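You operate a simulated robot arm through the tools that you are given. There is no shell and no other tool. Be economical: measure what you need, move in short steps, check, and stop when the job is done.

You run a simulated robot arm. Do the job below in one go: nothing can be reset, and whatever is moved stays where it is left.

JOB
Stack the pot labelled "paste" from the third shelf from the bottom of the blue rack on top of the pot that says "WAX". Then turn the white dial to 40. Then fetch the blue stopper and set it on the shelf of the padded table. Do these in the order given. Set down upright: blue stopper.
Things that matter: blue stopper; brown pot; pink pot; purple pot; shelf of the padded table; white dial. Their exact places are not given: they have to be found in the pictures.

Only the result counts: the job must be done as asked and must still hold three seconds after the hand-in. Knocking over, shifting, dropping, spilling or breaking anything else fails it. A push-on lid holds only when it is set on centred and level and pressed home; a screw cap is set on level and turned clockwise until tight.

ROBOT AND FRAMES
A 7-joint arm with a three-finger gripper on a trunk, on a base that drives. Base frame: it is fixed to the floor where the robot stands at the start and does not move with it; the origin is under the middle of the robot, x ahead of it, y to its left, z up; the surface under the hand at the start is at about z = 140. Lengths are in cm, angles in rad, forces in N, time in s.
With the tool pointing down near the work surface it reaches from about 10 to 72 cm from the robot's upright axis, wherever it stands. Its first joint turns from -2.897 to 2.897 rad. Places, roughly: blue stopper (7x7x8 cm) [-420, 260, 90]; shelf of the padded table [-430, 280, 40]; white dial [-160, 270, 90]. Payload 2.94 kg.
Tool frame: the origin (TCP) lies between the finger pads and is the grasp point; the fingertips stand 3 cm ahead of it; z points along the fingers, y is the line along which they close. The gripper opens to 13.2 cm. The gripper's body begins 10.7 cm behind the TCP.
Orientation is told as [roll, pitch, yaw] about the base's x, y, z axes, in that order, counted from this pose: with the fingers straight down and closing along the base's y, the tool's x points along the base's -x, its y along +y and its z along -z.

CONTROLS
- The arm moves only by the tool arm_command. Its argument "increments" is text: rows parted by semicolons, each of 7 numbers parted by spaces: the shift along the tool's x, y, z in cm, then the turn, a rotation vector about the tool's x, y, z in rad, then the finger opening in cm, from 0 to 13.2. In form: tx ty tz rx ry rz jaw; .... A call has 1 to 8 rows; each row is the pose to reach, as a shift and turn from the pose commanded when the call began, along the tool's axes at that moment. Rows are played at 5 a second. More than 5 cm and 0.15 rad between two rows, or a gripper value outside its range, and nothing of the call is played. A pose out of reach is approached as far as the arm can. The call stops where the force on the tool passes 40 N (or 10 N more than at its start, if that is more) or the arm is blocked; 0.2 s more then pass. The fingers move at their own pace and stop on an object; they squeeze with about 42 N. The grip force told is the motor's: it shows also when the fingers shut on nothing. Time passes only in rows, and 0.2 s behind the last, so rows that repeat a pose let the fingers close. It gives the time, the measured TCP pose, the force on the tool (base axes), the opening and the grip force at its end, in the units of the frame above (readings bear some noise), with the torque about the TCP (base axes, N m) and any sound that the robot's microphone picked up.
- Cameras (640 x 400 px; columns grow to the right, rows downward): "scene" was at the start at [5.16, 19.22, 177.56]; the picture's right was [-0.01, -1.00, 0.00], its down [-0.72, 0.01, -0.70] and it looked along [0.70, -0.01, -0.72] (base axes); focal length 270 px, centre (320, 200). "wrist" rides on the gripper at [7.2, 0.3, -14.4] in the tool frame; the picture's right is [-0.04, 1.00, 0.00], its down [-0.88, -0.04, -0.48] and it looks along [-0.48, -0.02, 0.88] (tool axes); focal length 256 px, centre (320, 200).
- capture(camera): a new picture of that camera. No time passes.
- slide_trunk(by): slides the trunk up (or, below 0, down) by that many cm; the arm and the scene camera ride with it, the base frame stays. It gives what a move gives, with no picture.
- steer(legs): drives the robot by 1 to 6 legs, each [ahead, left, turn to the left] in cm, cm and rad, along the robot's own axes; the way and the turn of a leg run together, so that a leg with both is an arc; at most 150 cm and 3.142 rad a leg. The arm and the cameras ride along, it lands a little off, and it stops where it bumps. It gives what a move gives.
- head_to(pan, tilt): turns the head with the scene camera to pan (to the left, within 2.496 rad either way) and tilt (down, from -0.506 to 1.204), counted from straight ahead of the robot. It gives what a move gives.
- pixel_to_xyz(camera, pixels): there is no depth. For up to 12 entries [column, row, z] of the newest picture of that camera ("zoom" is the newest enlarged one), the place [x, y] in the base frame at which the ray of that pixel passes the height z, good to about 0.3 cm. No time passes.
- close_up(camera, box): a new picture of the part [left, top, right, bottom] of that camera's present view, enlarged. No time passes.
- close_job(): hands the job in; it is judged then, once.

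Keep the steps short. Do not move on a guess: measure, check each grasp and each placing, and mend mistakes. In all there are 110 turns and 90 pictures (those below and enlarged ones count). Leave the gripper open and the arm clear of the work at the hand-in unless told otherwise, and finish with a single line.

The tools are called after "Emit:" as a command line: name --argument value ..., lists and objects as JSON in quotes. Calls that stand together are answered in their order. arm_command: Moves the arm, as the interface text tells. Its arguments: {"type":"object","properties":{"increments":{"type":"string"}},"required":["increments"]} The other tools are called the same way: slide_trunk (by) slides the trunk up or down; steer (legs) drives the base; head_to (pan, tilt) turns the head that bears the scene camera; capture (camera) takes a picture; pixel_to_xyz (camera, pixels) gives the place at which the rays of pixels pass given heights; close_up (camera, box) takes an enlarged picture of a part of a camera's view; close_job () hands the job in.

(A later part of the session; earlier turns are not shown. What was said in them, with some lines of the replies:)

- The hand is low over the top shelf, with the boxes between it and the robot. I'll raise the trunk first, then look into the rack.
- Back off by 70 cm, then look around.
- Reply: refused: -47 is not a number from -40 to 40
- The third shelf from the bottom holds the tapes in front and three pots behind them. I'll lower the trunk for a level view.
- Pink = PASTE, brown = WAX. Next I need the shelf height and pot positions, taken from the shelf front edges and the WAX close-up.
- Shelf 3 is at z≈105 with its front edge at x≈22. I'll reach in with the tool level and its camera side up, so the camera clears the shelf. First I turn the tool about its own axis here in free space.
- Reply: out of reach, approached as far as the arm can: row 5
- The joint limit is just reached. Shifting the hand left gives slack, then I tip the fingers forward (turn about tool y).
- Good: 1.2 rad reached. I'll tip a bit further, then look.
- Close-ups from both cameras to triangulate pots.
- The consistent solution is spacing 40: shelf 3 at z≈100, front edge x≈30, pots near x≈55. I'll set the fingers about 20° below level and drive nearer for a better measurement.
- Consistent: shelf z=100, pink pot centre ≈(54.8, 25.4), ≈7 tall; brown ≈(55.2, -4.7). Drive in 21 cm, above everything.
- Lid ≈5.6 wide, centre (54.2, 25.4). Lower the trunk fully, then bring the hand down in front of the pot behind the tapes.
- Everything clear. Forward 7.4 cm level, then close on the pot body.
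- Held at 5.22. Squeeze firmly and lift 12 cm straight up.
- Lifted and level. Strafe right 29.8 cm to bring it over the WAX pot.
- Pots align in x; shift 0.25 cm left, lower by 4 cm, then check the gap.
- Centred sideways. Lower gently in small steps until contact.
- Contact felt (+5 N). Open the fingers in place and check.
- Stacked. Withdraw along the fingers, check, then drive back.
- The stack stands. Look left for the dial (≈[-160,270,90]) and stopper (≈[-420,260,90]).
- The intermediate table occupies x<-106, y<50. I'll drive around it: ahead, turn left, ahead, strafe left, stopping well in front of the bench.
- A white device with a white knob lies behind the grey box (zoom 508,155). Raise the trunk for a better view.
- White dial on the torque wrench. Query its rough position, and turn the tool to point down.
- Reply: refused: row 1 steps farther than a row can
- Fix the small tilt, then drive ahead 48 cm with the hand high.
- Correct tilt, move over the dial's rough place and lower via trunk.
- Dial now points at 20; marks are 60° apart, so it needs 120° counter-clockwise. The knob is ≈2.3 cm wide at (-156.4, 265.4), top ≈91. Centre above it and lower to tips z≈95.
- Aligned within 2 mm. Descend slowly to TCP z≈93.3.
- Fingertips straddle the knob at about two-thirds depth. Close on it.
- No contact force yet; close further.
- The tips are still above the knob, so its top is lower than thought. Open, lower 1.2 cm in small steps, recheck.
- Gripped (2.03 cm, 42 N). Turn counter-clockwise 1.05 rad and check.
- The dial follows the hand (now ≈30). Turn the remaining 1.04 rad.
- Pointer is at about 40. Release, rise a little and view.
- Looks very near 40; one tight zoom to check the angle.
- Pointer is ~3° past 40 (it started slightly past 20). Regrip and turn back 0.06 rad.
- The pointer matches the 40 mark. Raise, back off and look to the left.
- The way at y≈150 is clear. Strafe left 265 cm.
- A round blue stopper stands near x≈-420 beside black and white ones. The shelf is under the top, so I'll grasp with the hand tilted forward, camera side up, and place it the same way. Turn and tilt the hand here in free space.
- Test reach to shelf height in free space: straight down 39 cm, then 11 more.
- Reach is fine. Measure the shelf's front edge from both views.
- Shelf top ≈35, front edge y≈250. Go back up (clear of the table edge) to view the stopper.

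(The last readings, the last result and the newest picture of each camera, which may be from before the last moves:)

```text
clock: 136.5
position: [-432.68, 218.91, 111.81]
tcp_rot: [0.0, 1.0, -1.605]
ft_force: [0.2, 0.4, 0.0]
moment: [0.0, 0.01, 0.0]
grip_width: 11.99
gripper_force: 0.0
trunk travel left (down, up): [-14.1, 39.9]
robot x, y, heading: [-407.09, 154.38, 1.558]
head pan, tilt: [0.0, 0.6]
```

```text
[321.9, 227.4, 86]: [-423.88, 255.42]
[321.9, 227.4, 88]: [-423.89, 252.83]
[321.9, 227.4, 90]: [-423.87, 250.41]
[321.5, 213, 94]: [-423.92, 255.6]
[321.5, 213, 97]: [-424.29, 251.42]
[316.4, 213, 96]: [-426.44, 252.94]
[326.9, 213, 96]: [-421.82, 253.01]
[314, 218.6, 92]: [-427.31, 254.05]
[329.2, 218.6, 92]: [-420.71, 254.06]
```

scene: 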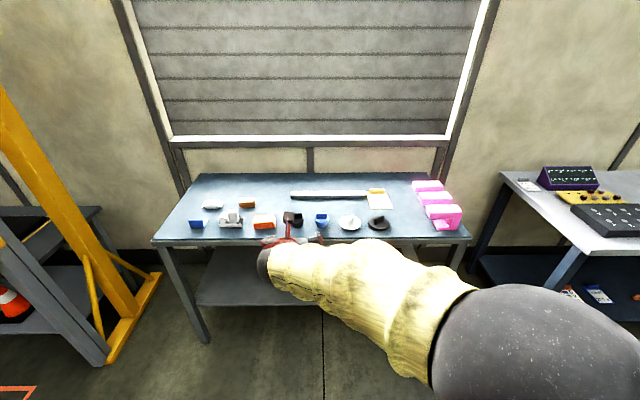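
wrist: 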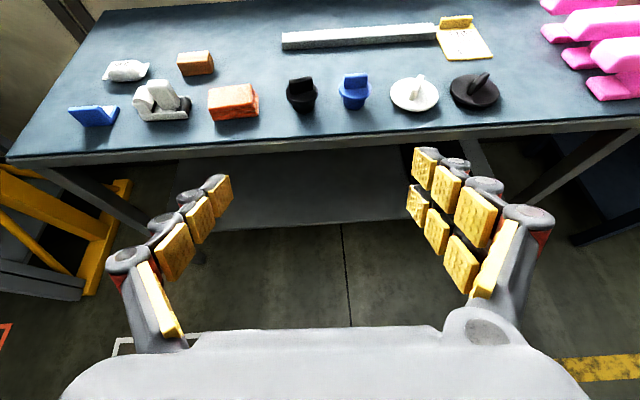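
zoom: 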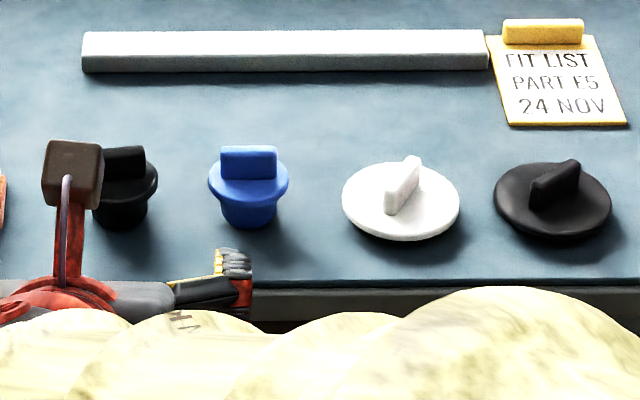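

Rays are too parallel for depth. Raise, drive ahead 28 and right 8.4 for a steeper view.

Emit:
slide_trunk --by 16

Emit:
steer --legs '[[22, -8.3, 0]]'

Emit:
capture --camera "wrist"

```text
clock: 138.4
position: [-432.67, 218.89, 127.68]
tcp_rot: [-0.001, 0.999, -1.606]
ft_force: [-0.4, 0.4, -0.1]
moment: [-0.03, -0.01, 0.01]
grip_width: 11.97
gripper_force: 0.1
trunk travel left (down, up): [-30.1, 23.9]
robot x, y, heading: [-407.52, 154.15, 1.564]
head pan, tilt: [0.0, 0.6]
```

```text
clock: 140.1
position: [-424.03, 240.91, 127.72]
tcp_rot: [-0.001, 0.999, -1.604]
ft_force: [0.2, -0.2, -0.3]
moment: [-0.01, 0.0, 0.0]
grip_width: 12.0
gripper_force: 0.1
trunk travel left (down, up): [-30.1, 23.9]
robot x, y, heading: [-398.68, 176.19, 1.561]
head pan, tilt: [0.0, 0.6]
```

```text
18 pictures are left
```

wrist: 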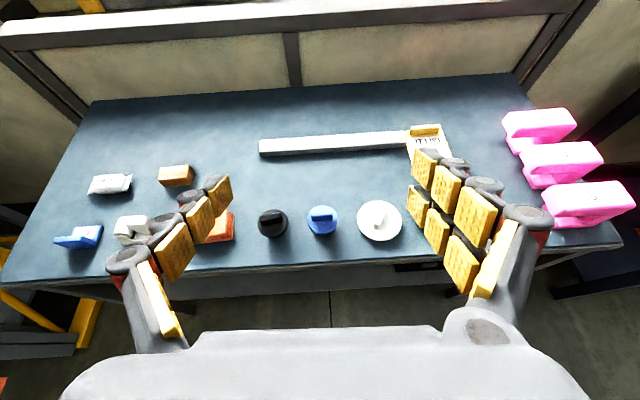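

Emit:
close_up --camera "wrist" --box '[280, 190, 380, 270]'

```text
5.00 times, centred on (330, 230) of wrist
```

zoom: 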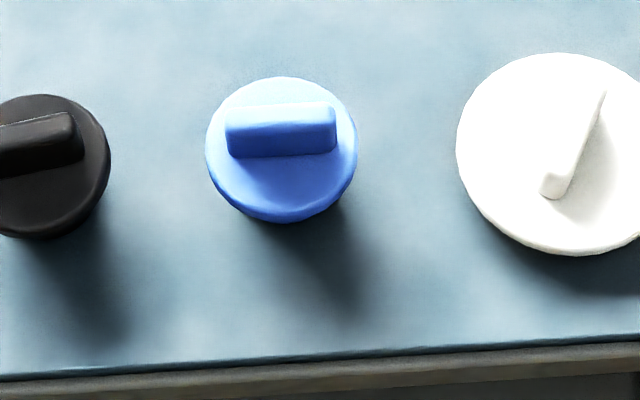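

Emit:
pixel_to_xyz --camera "zoom" --pixels '[[282, 123, 92], [282, 123, 94], [282, 123, 96], [282, 123, 98], [226, 112, 95], [337, 110, 95], [205, 150, 92], [358, 148, 92], [282, 222, 91], [282, 220, 90], [320, 354, 86], [320, 354, 88]]'

```text
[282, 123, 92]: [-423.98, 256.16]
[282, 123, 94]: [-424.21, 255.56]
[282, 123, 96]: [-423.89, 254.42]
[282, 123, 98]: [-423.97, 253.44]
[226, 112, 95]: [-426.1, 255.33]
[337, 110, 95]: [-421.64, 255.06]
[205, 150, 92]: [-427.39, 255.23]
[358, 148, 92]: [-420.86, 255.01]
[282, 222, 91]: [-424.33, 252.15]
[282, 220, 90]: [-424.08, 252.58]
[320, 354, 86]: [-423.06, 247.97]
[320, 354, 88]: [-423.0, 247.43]
```

Handle: ≈4.5 wide, centre (-423.9, 256.3), top ≈93.8; flange top ≈90.5; table ≈86. Lower the trunk and approach to just short of the handle.

Emit:
slide_trunk --by -27.7

Emit:
arm_command --increments "2.16 -0.35 3.36 0 0 0 8;2.0 -0.35 7.8 0 0 0 7.5"

Emit:
capture --camera "wrist"

```text
clock: 142.9
position: [-424.05, 240.78, 100.19]
tcp_rot: [-0.002, 1.0, -1.605]
ft_force: [0.2, 0.1, 0.3]
moment: [-0.02, -0.01, 0.01]
grip_width: 11.97
gripper_force: 0.1
trunk travel left (down, up): [-2.4, 51.6]
robot x, y, heading: [-398.49, 176.18, 1.561]
head pan, tilt: [0.0, 0.6]
```

```text
clock: 143.5
position: [-424.2, 248.55, 97.72]
tcp_rot: [0.0, 0.998, -1.605]
ft_force: [0.2, -1.0, 0.5]
moment: [0.01, 0.01, 0.0]
grip_width: 8.3
gripper_force: 2.4
trunk travel left (down, up): [-2.4, 51.6]
robot x, y, heading: [-398.34, 176.17, 1.555]
head pan, tilt: [0.0, 0.6]
```

```text
16 pictures are left
```

wrist: 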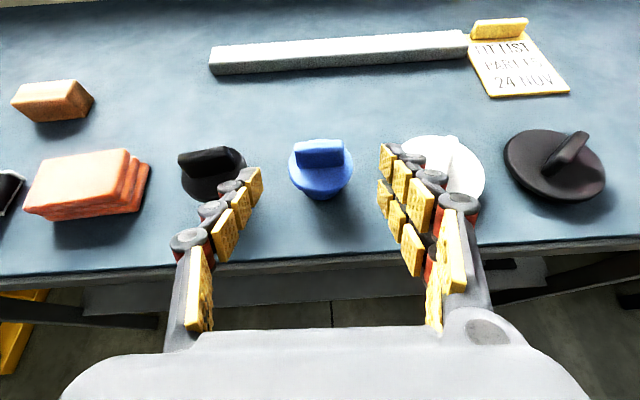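

Emit:
pixel_to_xyz --camera "wrist" --pixels '[[319, 146, 92.8], [319, 146, 93.8], [319, 146, 94.8], [321, 200, 85], [321, 200, 86], [321, 200, 87], [297, 146, 93.8], [342, 144, 93.8]]'

```text
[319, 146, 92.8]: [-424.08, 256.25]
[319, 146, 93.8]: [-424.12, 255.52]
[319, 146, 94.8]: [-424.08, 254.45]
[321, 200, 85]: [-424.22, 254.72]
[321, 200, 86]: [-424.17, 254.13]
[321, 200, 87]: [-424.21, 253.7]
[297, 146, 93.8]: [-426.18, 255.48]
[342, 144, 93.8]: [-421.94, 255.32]
```

Consistent. The handle lies along the tool axis: advance 7.4 cm and close.

Emit:
arm_command --increments "-0.07 0 3.7 0 0 0 7.2;-0.07 0 7.4 0 0 0 7.2;-0.07 0 7.4 0 0 0 5.5;-0.07 0 7.4 0 0 0 4.5;-0.07 0 7.4 0 0 0 3.5;-0.07 0 7.4 0 0 0 2.5;-0.07 0 7.4 0 0 0 2.5"

Emit:
capture --camera "wrist"

```text
clock: 145.1
position: [-423.98, 254.73, 93.62]
tcp_rot: [0.001, 1.001, -1.606]
ft_force: [1.3, 0.4, 1.8]
moment: [0.19, -0.1, -0.06]
grip_width: 5.56
gripper_force: 42.2
trunk travel left (down, up): [-2.4, 51.6]
robot x, y, heading: [-398.39, 176.14, 1.564]
head pan, tilt: [0.0, 0.6]
```

```text
15 pictures are left
```

wrist: 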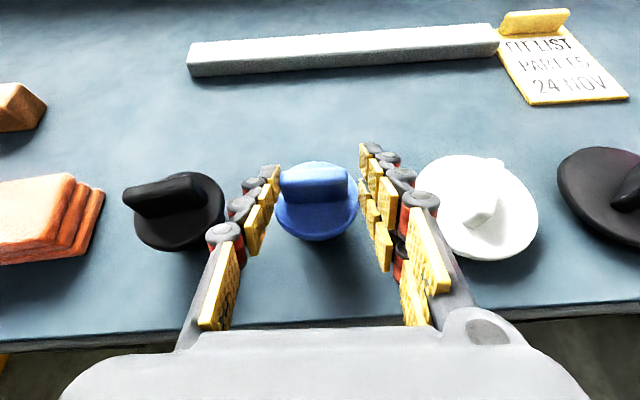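

Emit:
close_up --camera "wrist" --box '[240, 130, 400, 260]'

```text
3.08 times, centred on (320, 195) of wrist
```

zoom: 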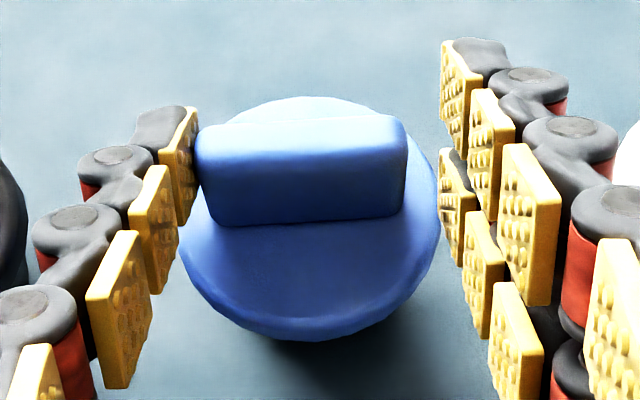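

The right finger's lower strip touches the flange rim while the left is on the handle. Reopen, rise 0.85 cm, shift 0.4 left, re-close.

Emit:
arm_command --increments "0 0 0 0 0 0 7.2;0 0 0 0 0 0 7.2;0.72 -0.4 -0.46 0 0 0 7.2;0.72 -0.4 -0.46 0 0 0 6;0.72 -0.4 -0.46 0 0 0 5;0.72 -0.4 -0.46 0 0 0 4;0.72 -0.4 -0.46 0 0 0 3;0.72 -0.4 -0.46 0 0 0 2.5"

Emit:
close_up --camera "wrist" --box '[240, 130, 400, 260]'

```text
clock: 146.9
position: [-424.53, 254.7, 94.33]
tcp_rot: [0.0, 1.001, -1.604]
ft_force: [0.9, -0.1, 0.0]
moment: [-0.07, -0.05, -0.02]
grip_width: 4.72
gripper_force: 42.2
trunk travel left (down, up): [-2.4, 51.6]
robot x, y, heading: [-398.36, 175.98, 1.564]
head pan, tilt: [0.0, 0.6]
```

```text
3.08 times, centred on (320, 195) of wrist
```

zoom: 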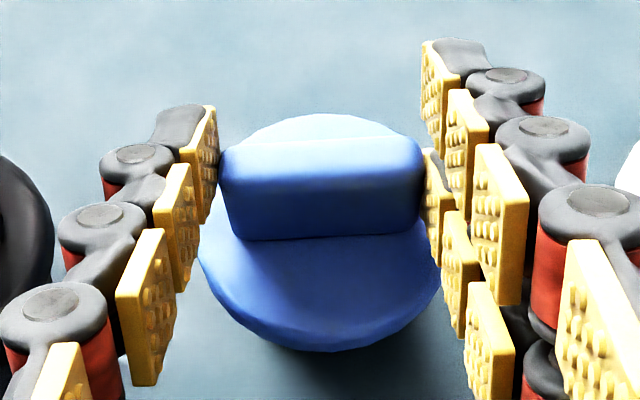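

Now both pads sit on the handle ends (4.72 cm, 42 N). Lift 8 cm and check.

Emit:
arm_command --increments "0.84 0 -0.54 0 0 0 2.5;2.52 0 -1.62 0 0 0 2.5;5.05 0 -3.24 0 0 0 2.5;6.73 0 -4.32 0 0 0 2.5"

Emit:
capture --camera "wrist"

```text
clock: 147.9
position: [-424.4, 254.58, 102.36]
tcp_rot: [0.002, 1.0, -1.603]
ft_force: [-0.2, 0.1, -0.5]
moment: [-0.05, -0.02, 0.02]
grip_width: 4.67
gripper_force: 42.6
trunk travel left (down, up): [-2.4, 51.6]
robot x, y, heading: [-398.36, 176.35, 1.561]
head pan, tilt: [0.0, 0.6]
```

```text
12 pictures are left
```

wrist: 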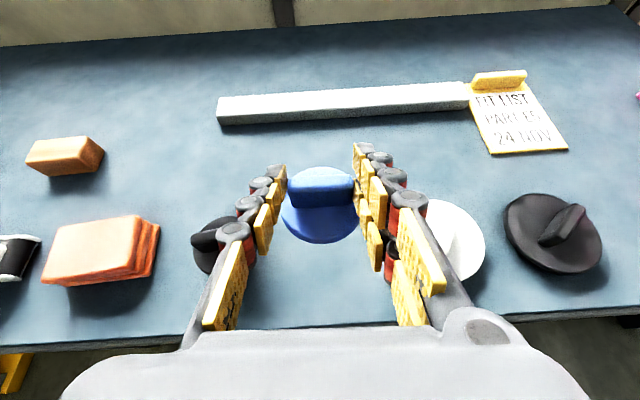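

Held steady. Back off 28 cm, pull the arm in 14 cm, then lower in front of the table.

Emit:
steer --legs '[[-28, 0, 0]]'

Emit:
arm_command --increments "-2.5 0 -4 0 0 0 2.5;-5 0 -7.9 0 0 0 2.5;-7.56 0 -11.8 0 0 0 2.5"

Emit:
arm_command --increments "-4.12 0 2.65 0 0 0 2.5;-8.24 0 5.29 0 0 0 2.5;-12.36 0 7.94 0 0 0 2.5;-16.48 0 10.58 0 0 0 2.5;-20.6 0 13.23 0 0 0 2.5;-24.72 0 15.88 0 0 0 2.5;-28.84 0 18.52 0 0 0 2.5;-32.8 0 21.06 0 0 0 2.5"

Emit:
slide_trunk --by -2.3

```text
clock: 149.9
position: [-424.13, 227.37, 102.34]
tcp_rot: [-0.001, 1.0, -1.612]
ft_force: [-0.2, 0.3, -1.4]
moment: [-0.01, 0.02, 0.0]
grip_width: 4.65
gripper_force: 42.2
trunk travel left (down, up): [-2.4, 51.6]
robot x, y, heading: [-398.73, 148.56, 1.555]
head pan, tilt: [0.0, 0.6]
```

```text
clock: 150.7
position: [-424.89, 213.25, 102.39]
tcp_rot: [0.0, 1.0, -1.613]
ft_force: [0.6, 0.7, -1.5]
moment: [0.01, 0.01, -0.03]
grip_width: 4.7
gripper_force: 41.9
trunk travel left (down, up): [-2.4, 51.6]
robot x, y, heading: [-398.89, 148.57, 1.552]
head pan, tilt: [0.0, 0.6]
```

```text
clock: 152.5
position: [-424.69, 213.38, 63.37]
tcp_rot: [-0.001, 1.002, -1.616]
ft_force: [0.0, 0.5, 1.2]
moment: [-0.14, -0.02, -0.03]
grip_width: 4.69
gripper_force: 42.0
trunk travel left (down, up): [-2.4, 51.6]
robot x, y, heading: [-399.22, 148.7, 1.545]
head pan, tilt: [0.0, 0.6]
```

```text
clock: 153.2
position: [-424.76, 213.34, 60.97]
tcp_rot: [0.001, 1.001, -1.612]
ft_force: [0.1, -0.5, -0.8]
moment: [-0.01, -0.02, -0.02]
grip_width: 4.67
gripper_force: 41.7
trunk travel left (down, up): [-0.1, 53.9]
robot x, y, heading: [-398.64, 148.75, 1.555]
head pan, tilt: [0.0, 0.6]
```

Emit:
arm_command --increments "-2.94 0 1.89 0 0 0 2.5;-5.89 0 3.78 0 0 0 2.5"

Emit:
steer --legs '[[20, 0, 0]]'

Emit:
capture --camera "wrist"

Emit:
capture --camera "scene"

```text
clock: 153.8
position: [-424.78, 213.45, 53.8]
tcp_rot: [-0.003, 1.002, -1.611]
ft_force: [-0.1, 0.1, -0.1]
moment: [-0.13, 0.01, -0.04]
grip_width: 4.68
gripper_force: 41.8
trunk travel left (down, up): [-0.1, 53.9]
robot x, y, heading: [-398.9, 148.71, 1.555]
head pan, tilt: [0.0, 0.6]
```

```text
clock: 155.3
position: [-424.29, 233.46, 53.68]
tcp_rot: [-0.002, 0.999, -1.612]
ft_force: [0.1, 0.0, 0.0]
moment: [-0.03, 0.01, 0.02]
grip_width: 4.66
gripper_force: 42.1
trunk travel left (down, up): [-0.1, 53.9]
robot x, y, heading: [-398.43, 168.79, 1.55]
head pan, tilt: [0.0, 0.6]
```

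```text
11 pictures are left
```

wrist: 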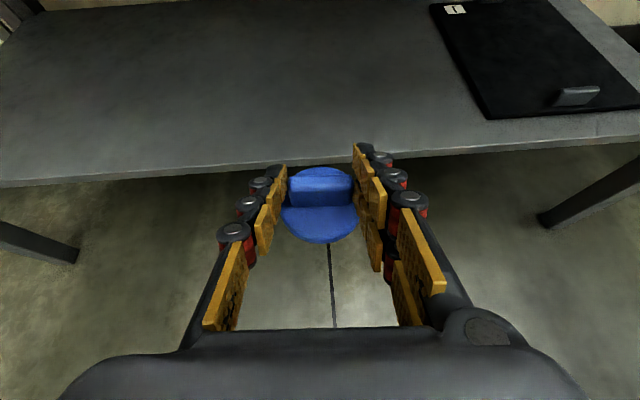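

```text
10 pictures are left
```

scene: 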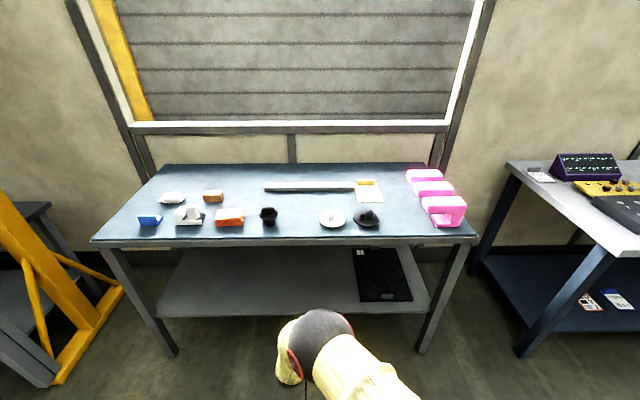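

Emit:
pixel_to_xyz --camera "wrist" --pixels '[[320, 157, 32], [320, 157, 35], [320, 157, 38], [320, 157, 41], [483, 118, 36]]'

Emit:
pixel_to_xyz --camera "scene" --pixels '[[260, 314, 32], [260, 314, 35], [260, 314, 38], [260, 314, 41], [362, 300, 36], [356, 250, 36]]'

```text
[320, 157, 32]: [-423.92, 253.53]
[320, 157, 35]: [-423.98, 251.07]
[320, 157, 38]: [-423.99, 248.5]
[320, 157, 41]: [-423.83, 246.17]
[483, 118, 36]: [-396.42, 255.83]
```

```text
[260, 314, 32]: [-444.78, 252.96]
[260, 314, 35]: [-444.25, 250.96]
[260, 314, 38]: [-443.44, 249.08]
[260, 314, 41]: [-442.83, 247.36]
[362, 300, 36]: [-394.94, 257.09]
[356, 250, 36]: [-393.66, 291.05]
```

Shelf z≈35±1, front edge y≈251. Stopper base is ≈45, so drive in 28 cm.

Emit:
steer --legs '[[28, 0, 0]]'

Emit:
arm_command --increments "-2.1 0 1.35 0 0 0 2.5;-4.2 0 2.7 0 0 0 2.5;-5.89 0 3.78 0 0 0 2.5"

Emit:
capture --camera "wrist"

```text
clock: 157.3
position: [-423.42, 261.78, 53.85]
tcp_rot: [-0.001, 1.001, -1.613]
ft_force: [-0.8, -0.1, -1.2]
moment: [-0.01, -0.01, 0.0]
grip_width: 4.72
gripper_force: 42.0
trunk travel left (down, up): [-0.1, 53.9]
robot x, y, heading: [-398.16, 197.01, 1.546]
head pan, tilt: [0.0, 0.6]
```

```text
clock: 158.1
position: [-423.53, 261.72, 46.76]
tcp_rot: [-0.001, 1.0, -1.616]
ft_force: [0.0, -0.4, -0.6]
moment: [-0.06, -0.05, -0.01]
grip_width: 4.69
gripper_force: 41.8
trunk travel left (down, up): [-0.1, 53.9]
robot x, y, heading: [-397.98, 196.89, 1.547]
head pan, tilt: [0.0, 0.6]
```

```text
9 pictures are left
```

wrist: 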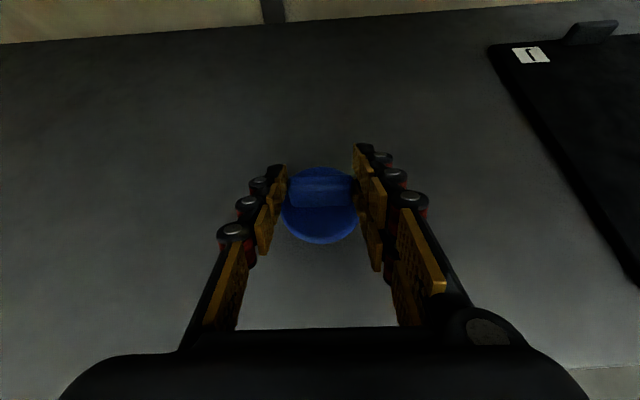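

Lower gently, checking force.

Emit:
arm_command --increments "-0.42 0 0.27 0 0 0 2.5;-0.84 0 0.54 0 0 0 2.5;-1.26 0 0.81 0 0 0 2.5;-1.68 0 1.08 0 0 0 2.5"

Emit:
arm_command --increments "-0.25 0 0.16 0 0 0 2.5;-0.5 0 0.32 0 0 0 2.5"

```text
clock: 159.1
position: [-423.48, 261.78, 44.83]
tcp_rot: [0.0, 1.0, -1.617]
ft_force: [-0.1, -0.5, -1.0]
moment: [-0.02, 0.0, 0.02]
grip_width: 4.67
gripper_force: 41.8
trunk travel left (down, up): [-0.1, 53.9]
robot x, y, heading: [-397.94, 197.14, 1.549]
head pan, tilt: [0.0, 0.6]
```

```text
clock: 159.7
position: [-423.67, 261.77, 44.42]
tcp_rot: [-0.002, 1.004, -1.617]
ft_force: [2.2, -1.6, 11.0]
moment: [-0.09, -0.4, -0.07]
grip_width: 4.69
gripper_force: 41.7
trunk travel left (down, up): [-0.1, 53.9]
robot x, y, heading: [-397.79, 197.51, 1.544]
head pan, tilt: [0.0, 0.6]
```

Contact (11 N). Ease 0.1 cm, open gently.

Emit:
arm_command --increments "0.08 0 -0.05 0 0 0 2.5;0.08 0 -0.05 0 0 0 4.9;0.08 0 -0.05 0 0 0 5.5;0.08 0 -0.05 0 0 0 6.5;0.08 0 -0.05 0 0 0 7.5;0.08 0 -0.05 0 0 0 7.5"

Emit:
capture --camera "wrist"

```text
clock: 161.1
position: [-423.47, 261.6, 44.24]
tcp_rot: [0.001, 1.0, -1.617]
ft_force: [0.2, -0.1, -0.6]
moment: [0.0, 0.02, -0.03]
grip_width: 7.53
gripper_force: 0.1
trunk travel left (down, up): [-0.1, 53.9]
robot x, y, heading: [-397.64, 197.26, 1.548]
head pan, tilt: [0.0, 0.6]
```

```text
8 pictures are left
```

wrist: 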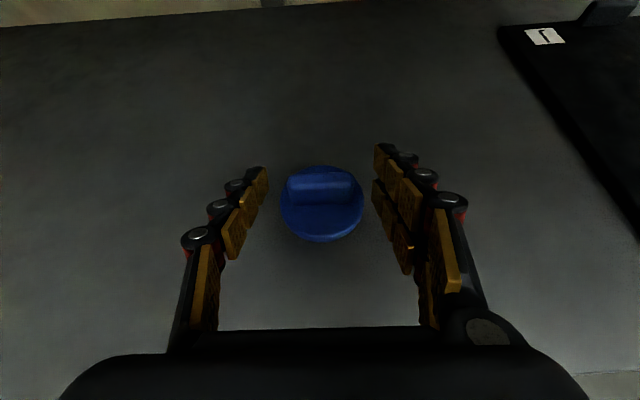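

It stands upright. Withdraw along the fingers, then drive back and look.

Emit:
arm_command --increments "0 0 -3 0 0 0 7.5;0 0 -6 0 0 0 7.5;0 0 -9 0 0 0 7.5"

Emit:
steer --legs '[[-45, 0, 0]]'

Emit:
capture --camera "wrist"

Emit:
capture --camera "scene"

```text
clock: 161.9
position: [-423.84, 254.06, 49.01]
tcp_rot: [0.0, 0.998, -1.614]
ft_force: [-0.3, 0.1, 0.1]
moment: [0.01, 0.01, 0.02]
grip_width: 7.53
gripper_force: 0.0
trunk travel left (down, up): [-0.1, 53.9]
robot x, y, heading: [-397.99, 196.97, 1.548]
head pan, tilt: [0.0, 0.6]
```

```text
clock: 164.6
position: [-424.83, 210.11, 49.2]
tcp_rot: [0.0, 1.001, -1.616]
ft_force: [-0.2, -0.1, -0.7]
moment: [0.01, -0.02, -0.01]
grip_width: 7.5
gripper_force: 0.1
trunk travel left (down, up): [-0.1, 53.9]
robot x, y, heading: [-399.19, 153.12, 1.549]
head pan, tilt: [0.0, 0.6]
```

```text
7 pictures are left
```

wrist: 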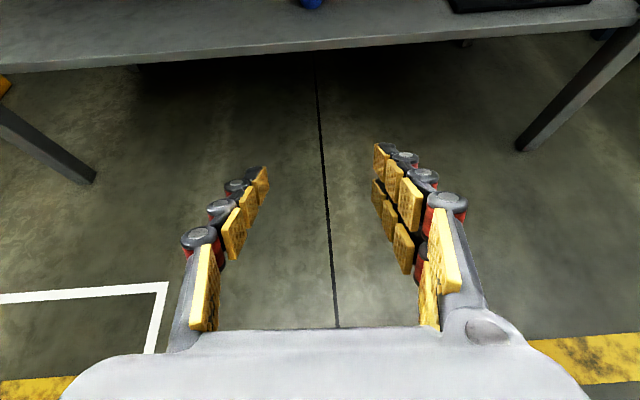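

```text
6 pictures are left
```

scene: 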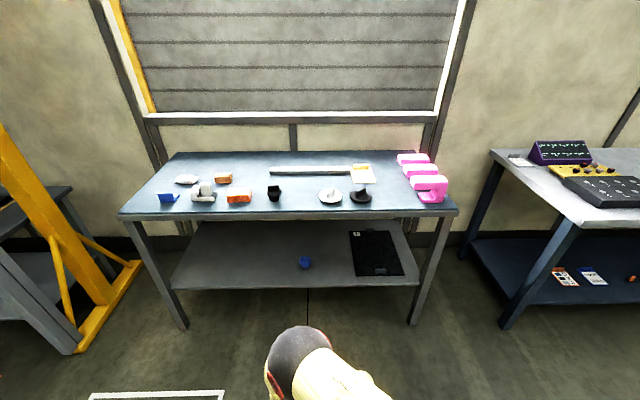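

Emit:
close_up --camera "scene" --box '[250, 155, 410, 280]'

```text
3.20 times, centred on (330, 218) of scene
```

zoom: 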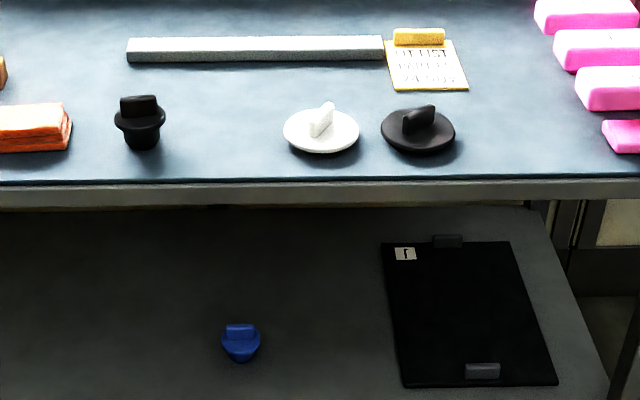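

The blue stopper stands upright on the shelf and its neighbours are undisturbed. The gripper is open and clear, so I'm handing in.

Emit:
close_job

```text
The job is handed in.
```

The PASTE pot is stacked on the WAX pot, the white dial reads 40 to within a few degrees by eye, and the blue stopper stands upright on the padded table's shelf; the torque wrench that carries the dial shifted slightly, by a few millimetres, in its holder while I turned it.
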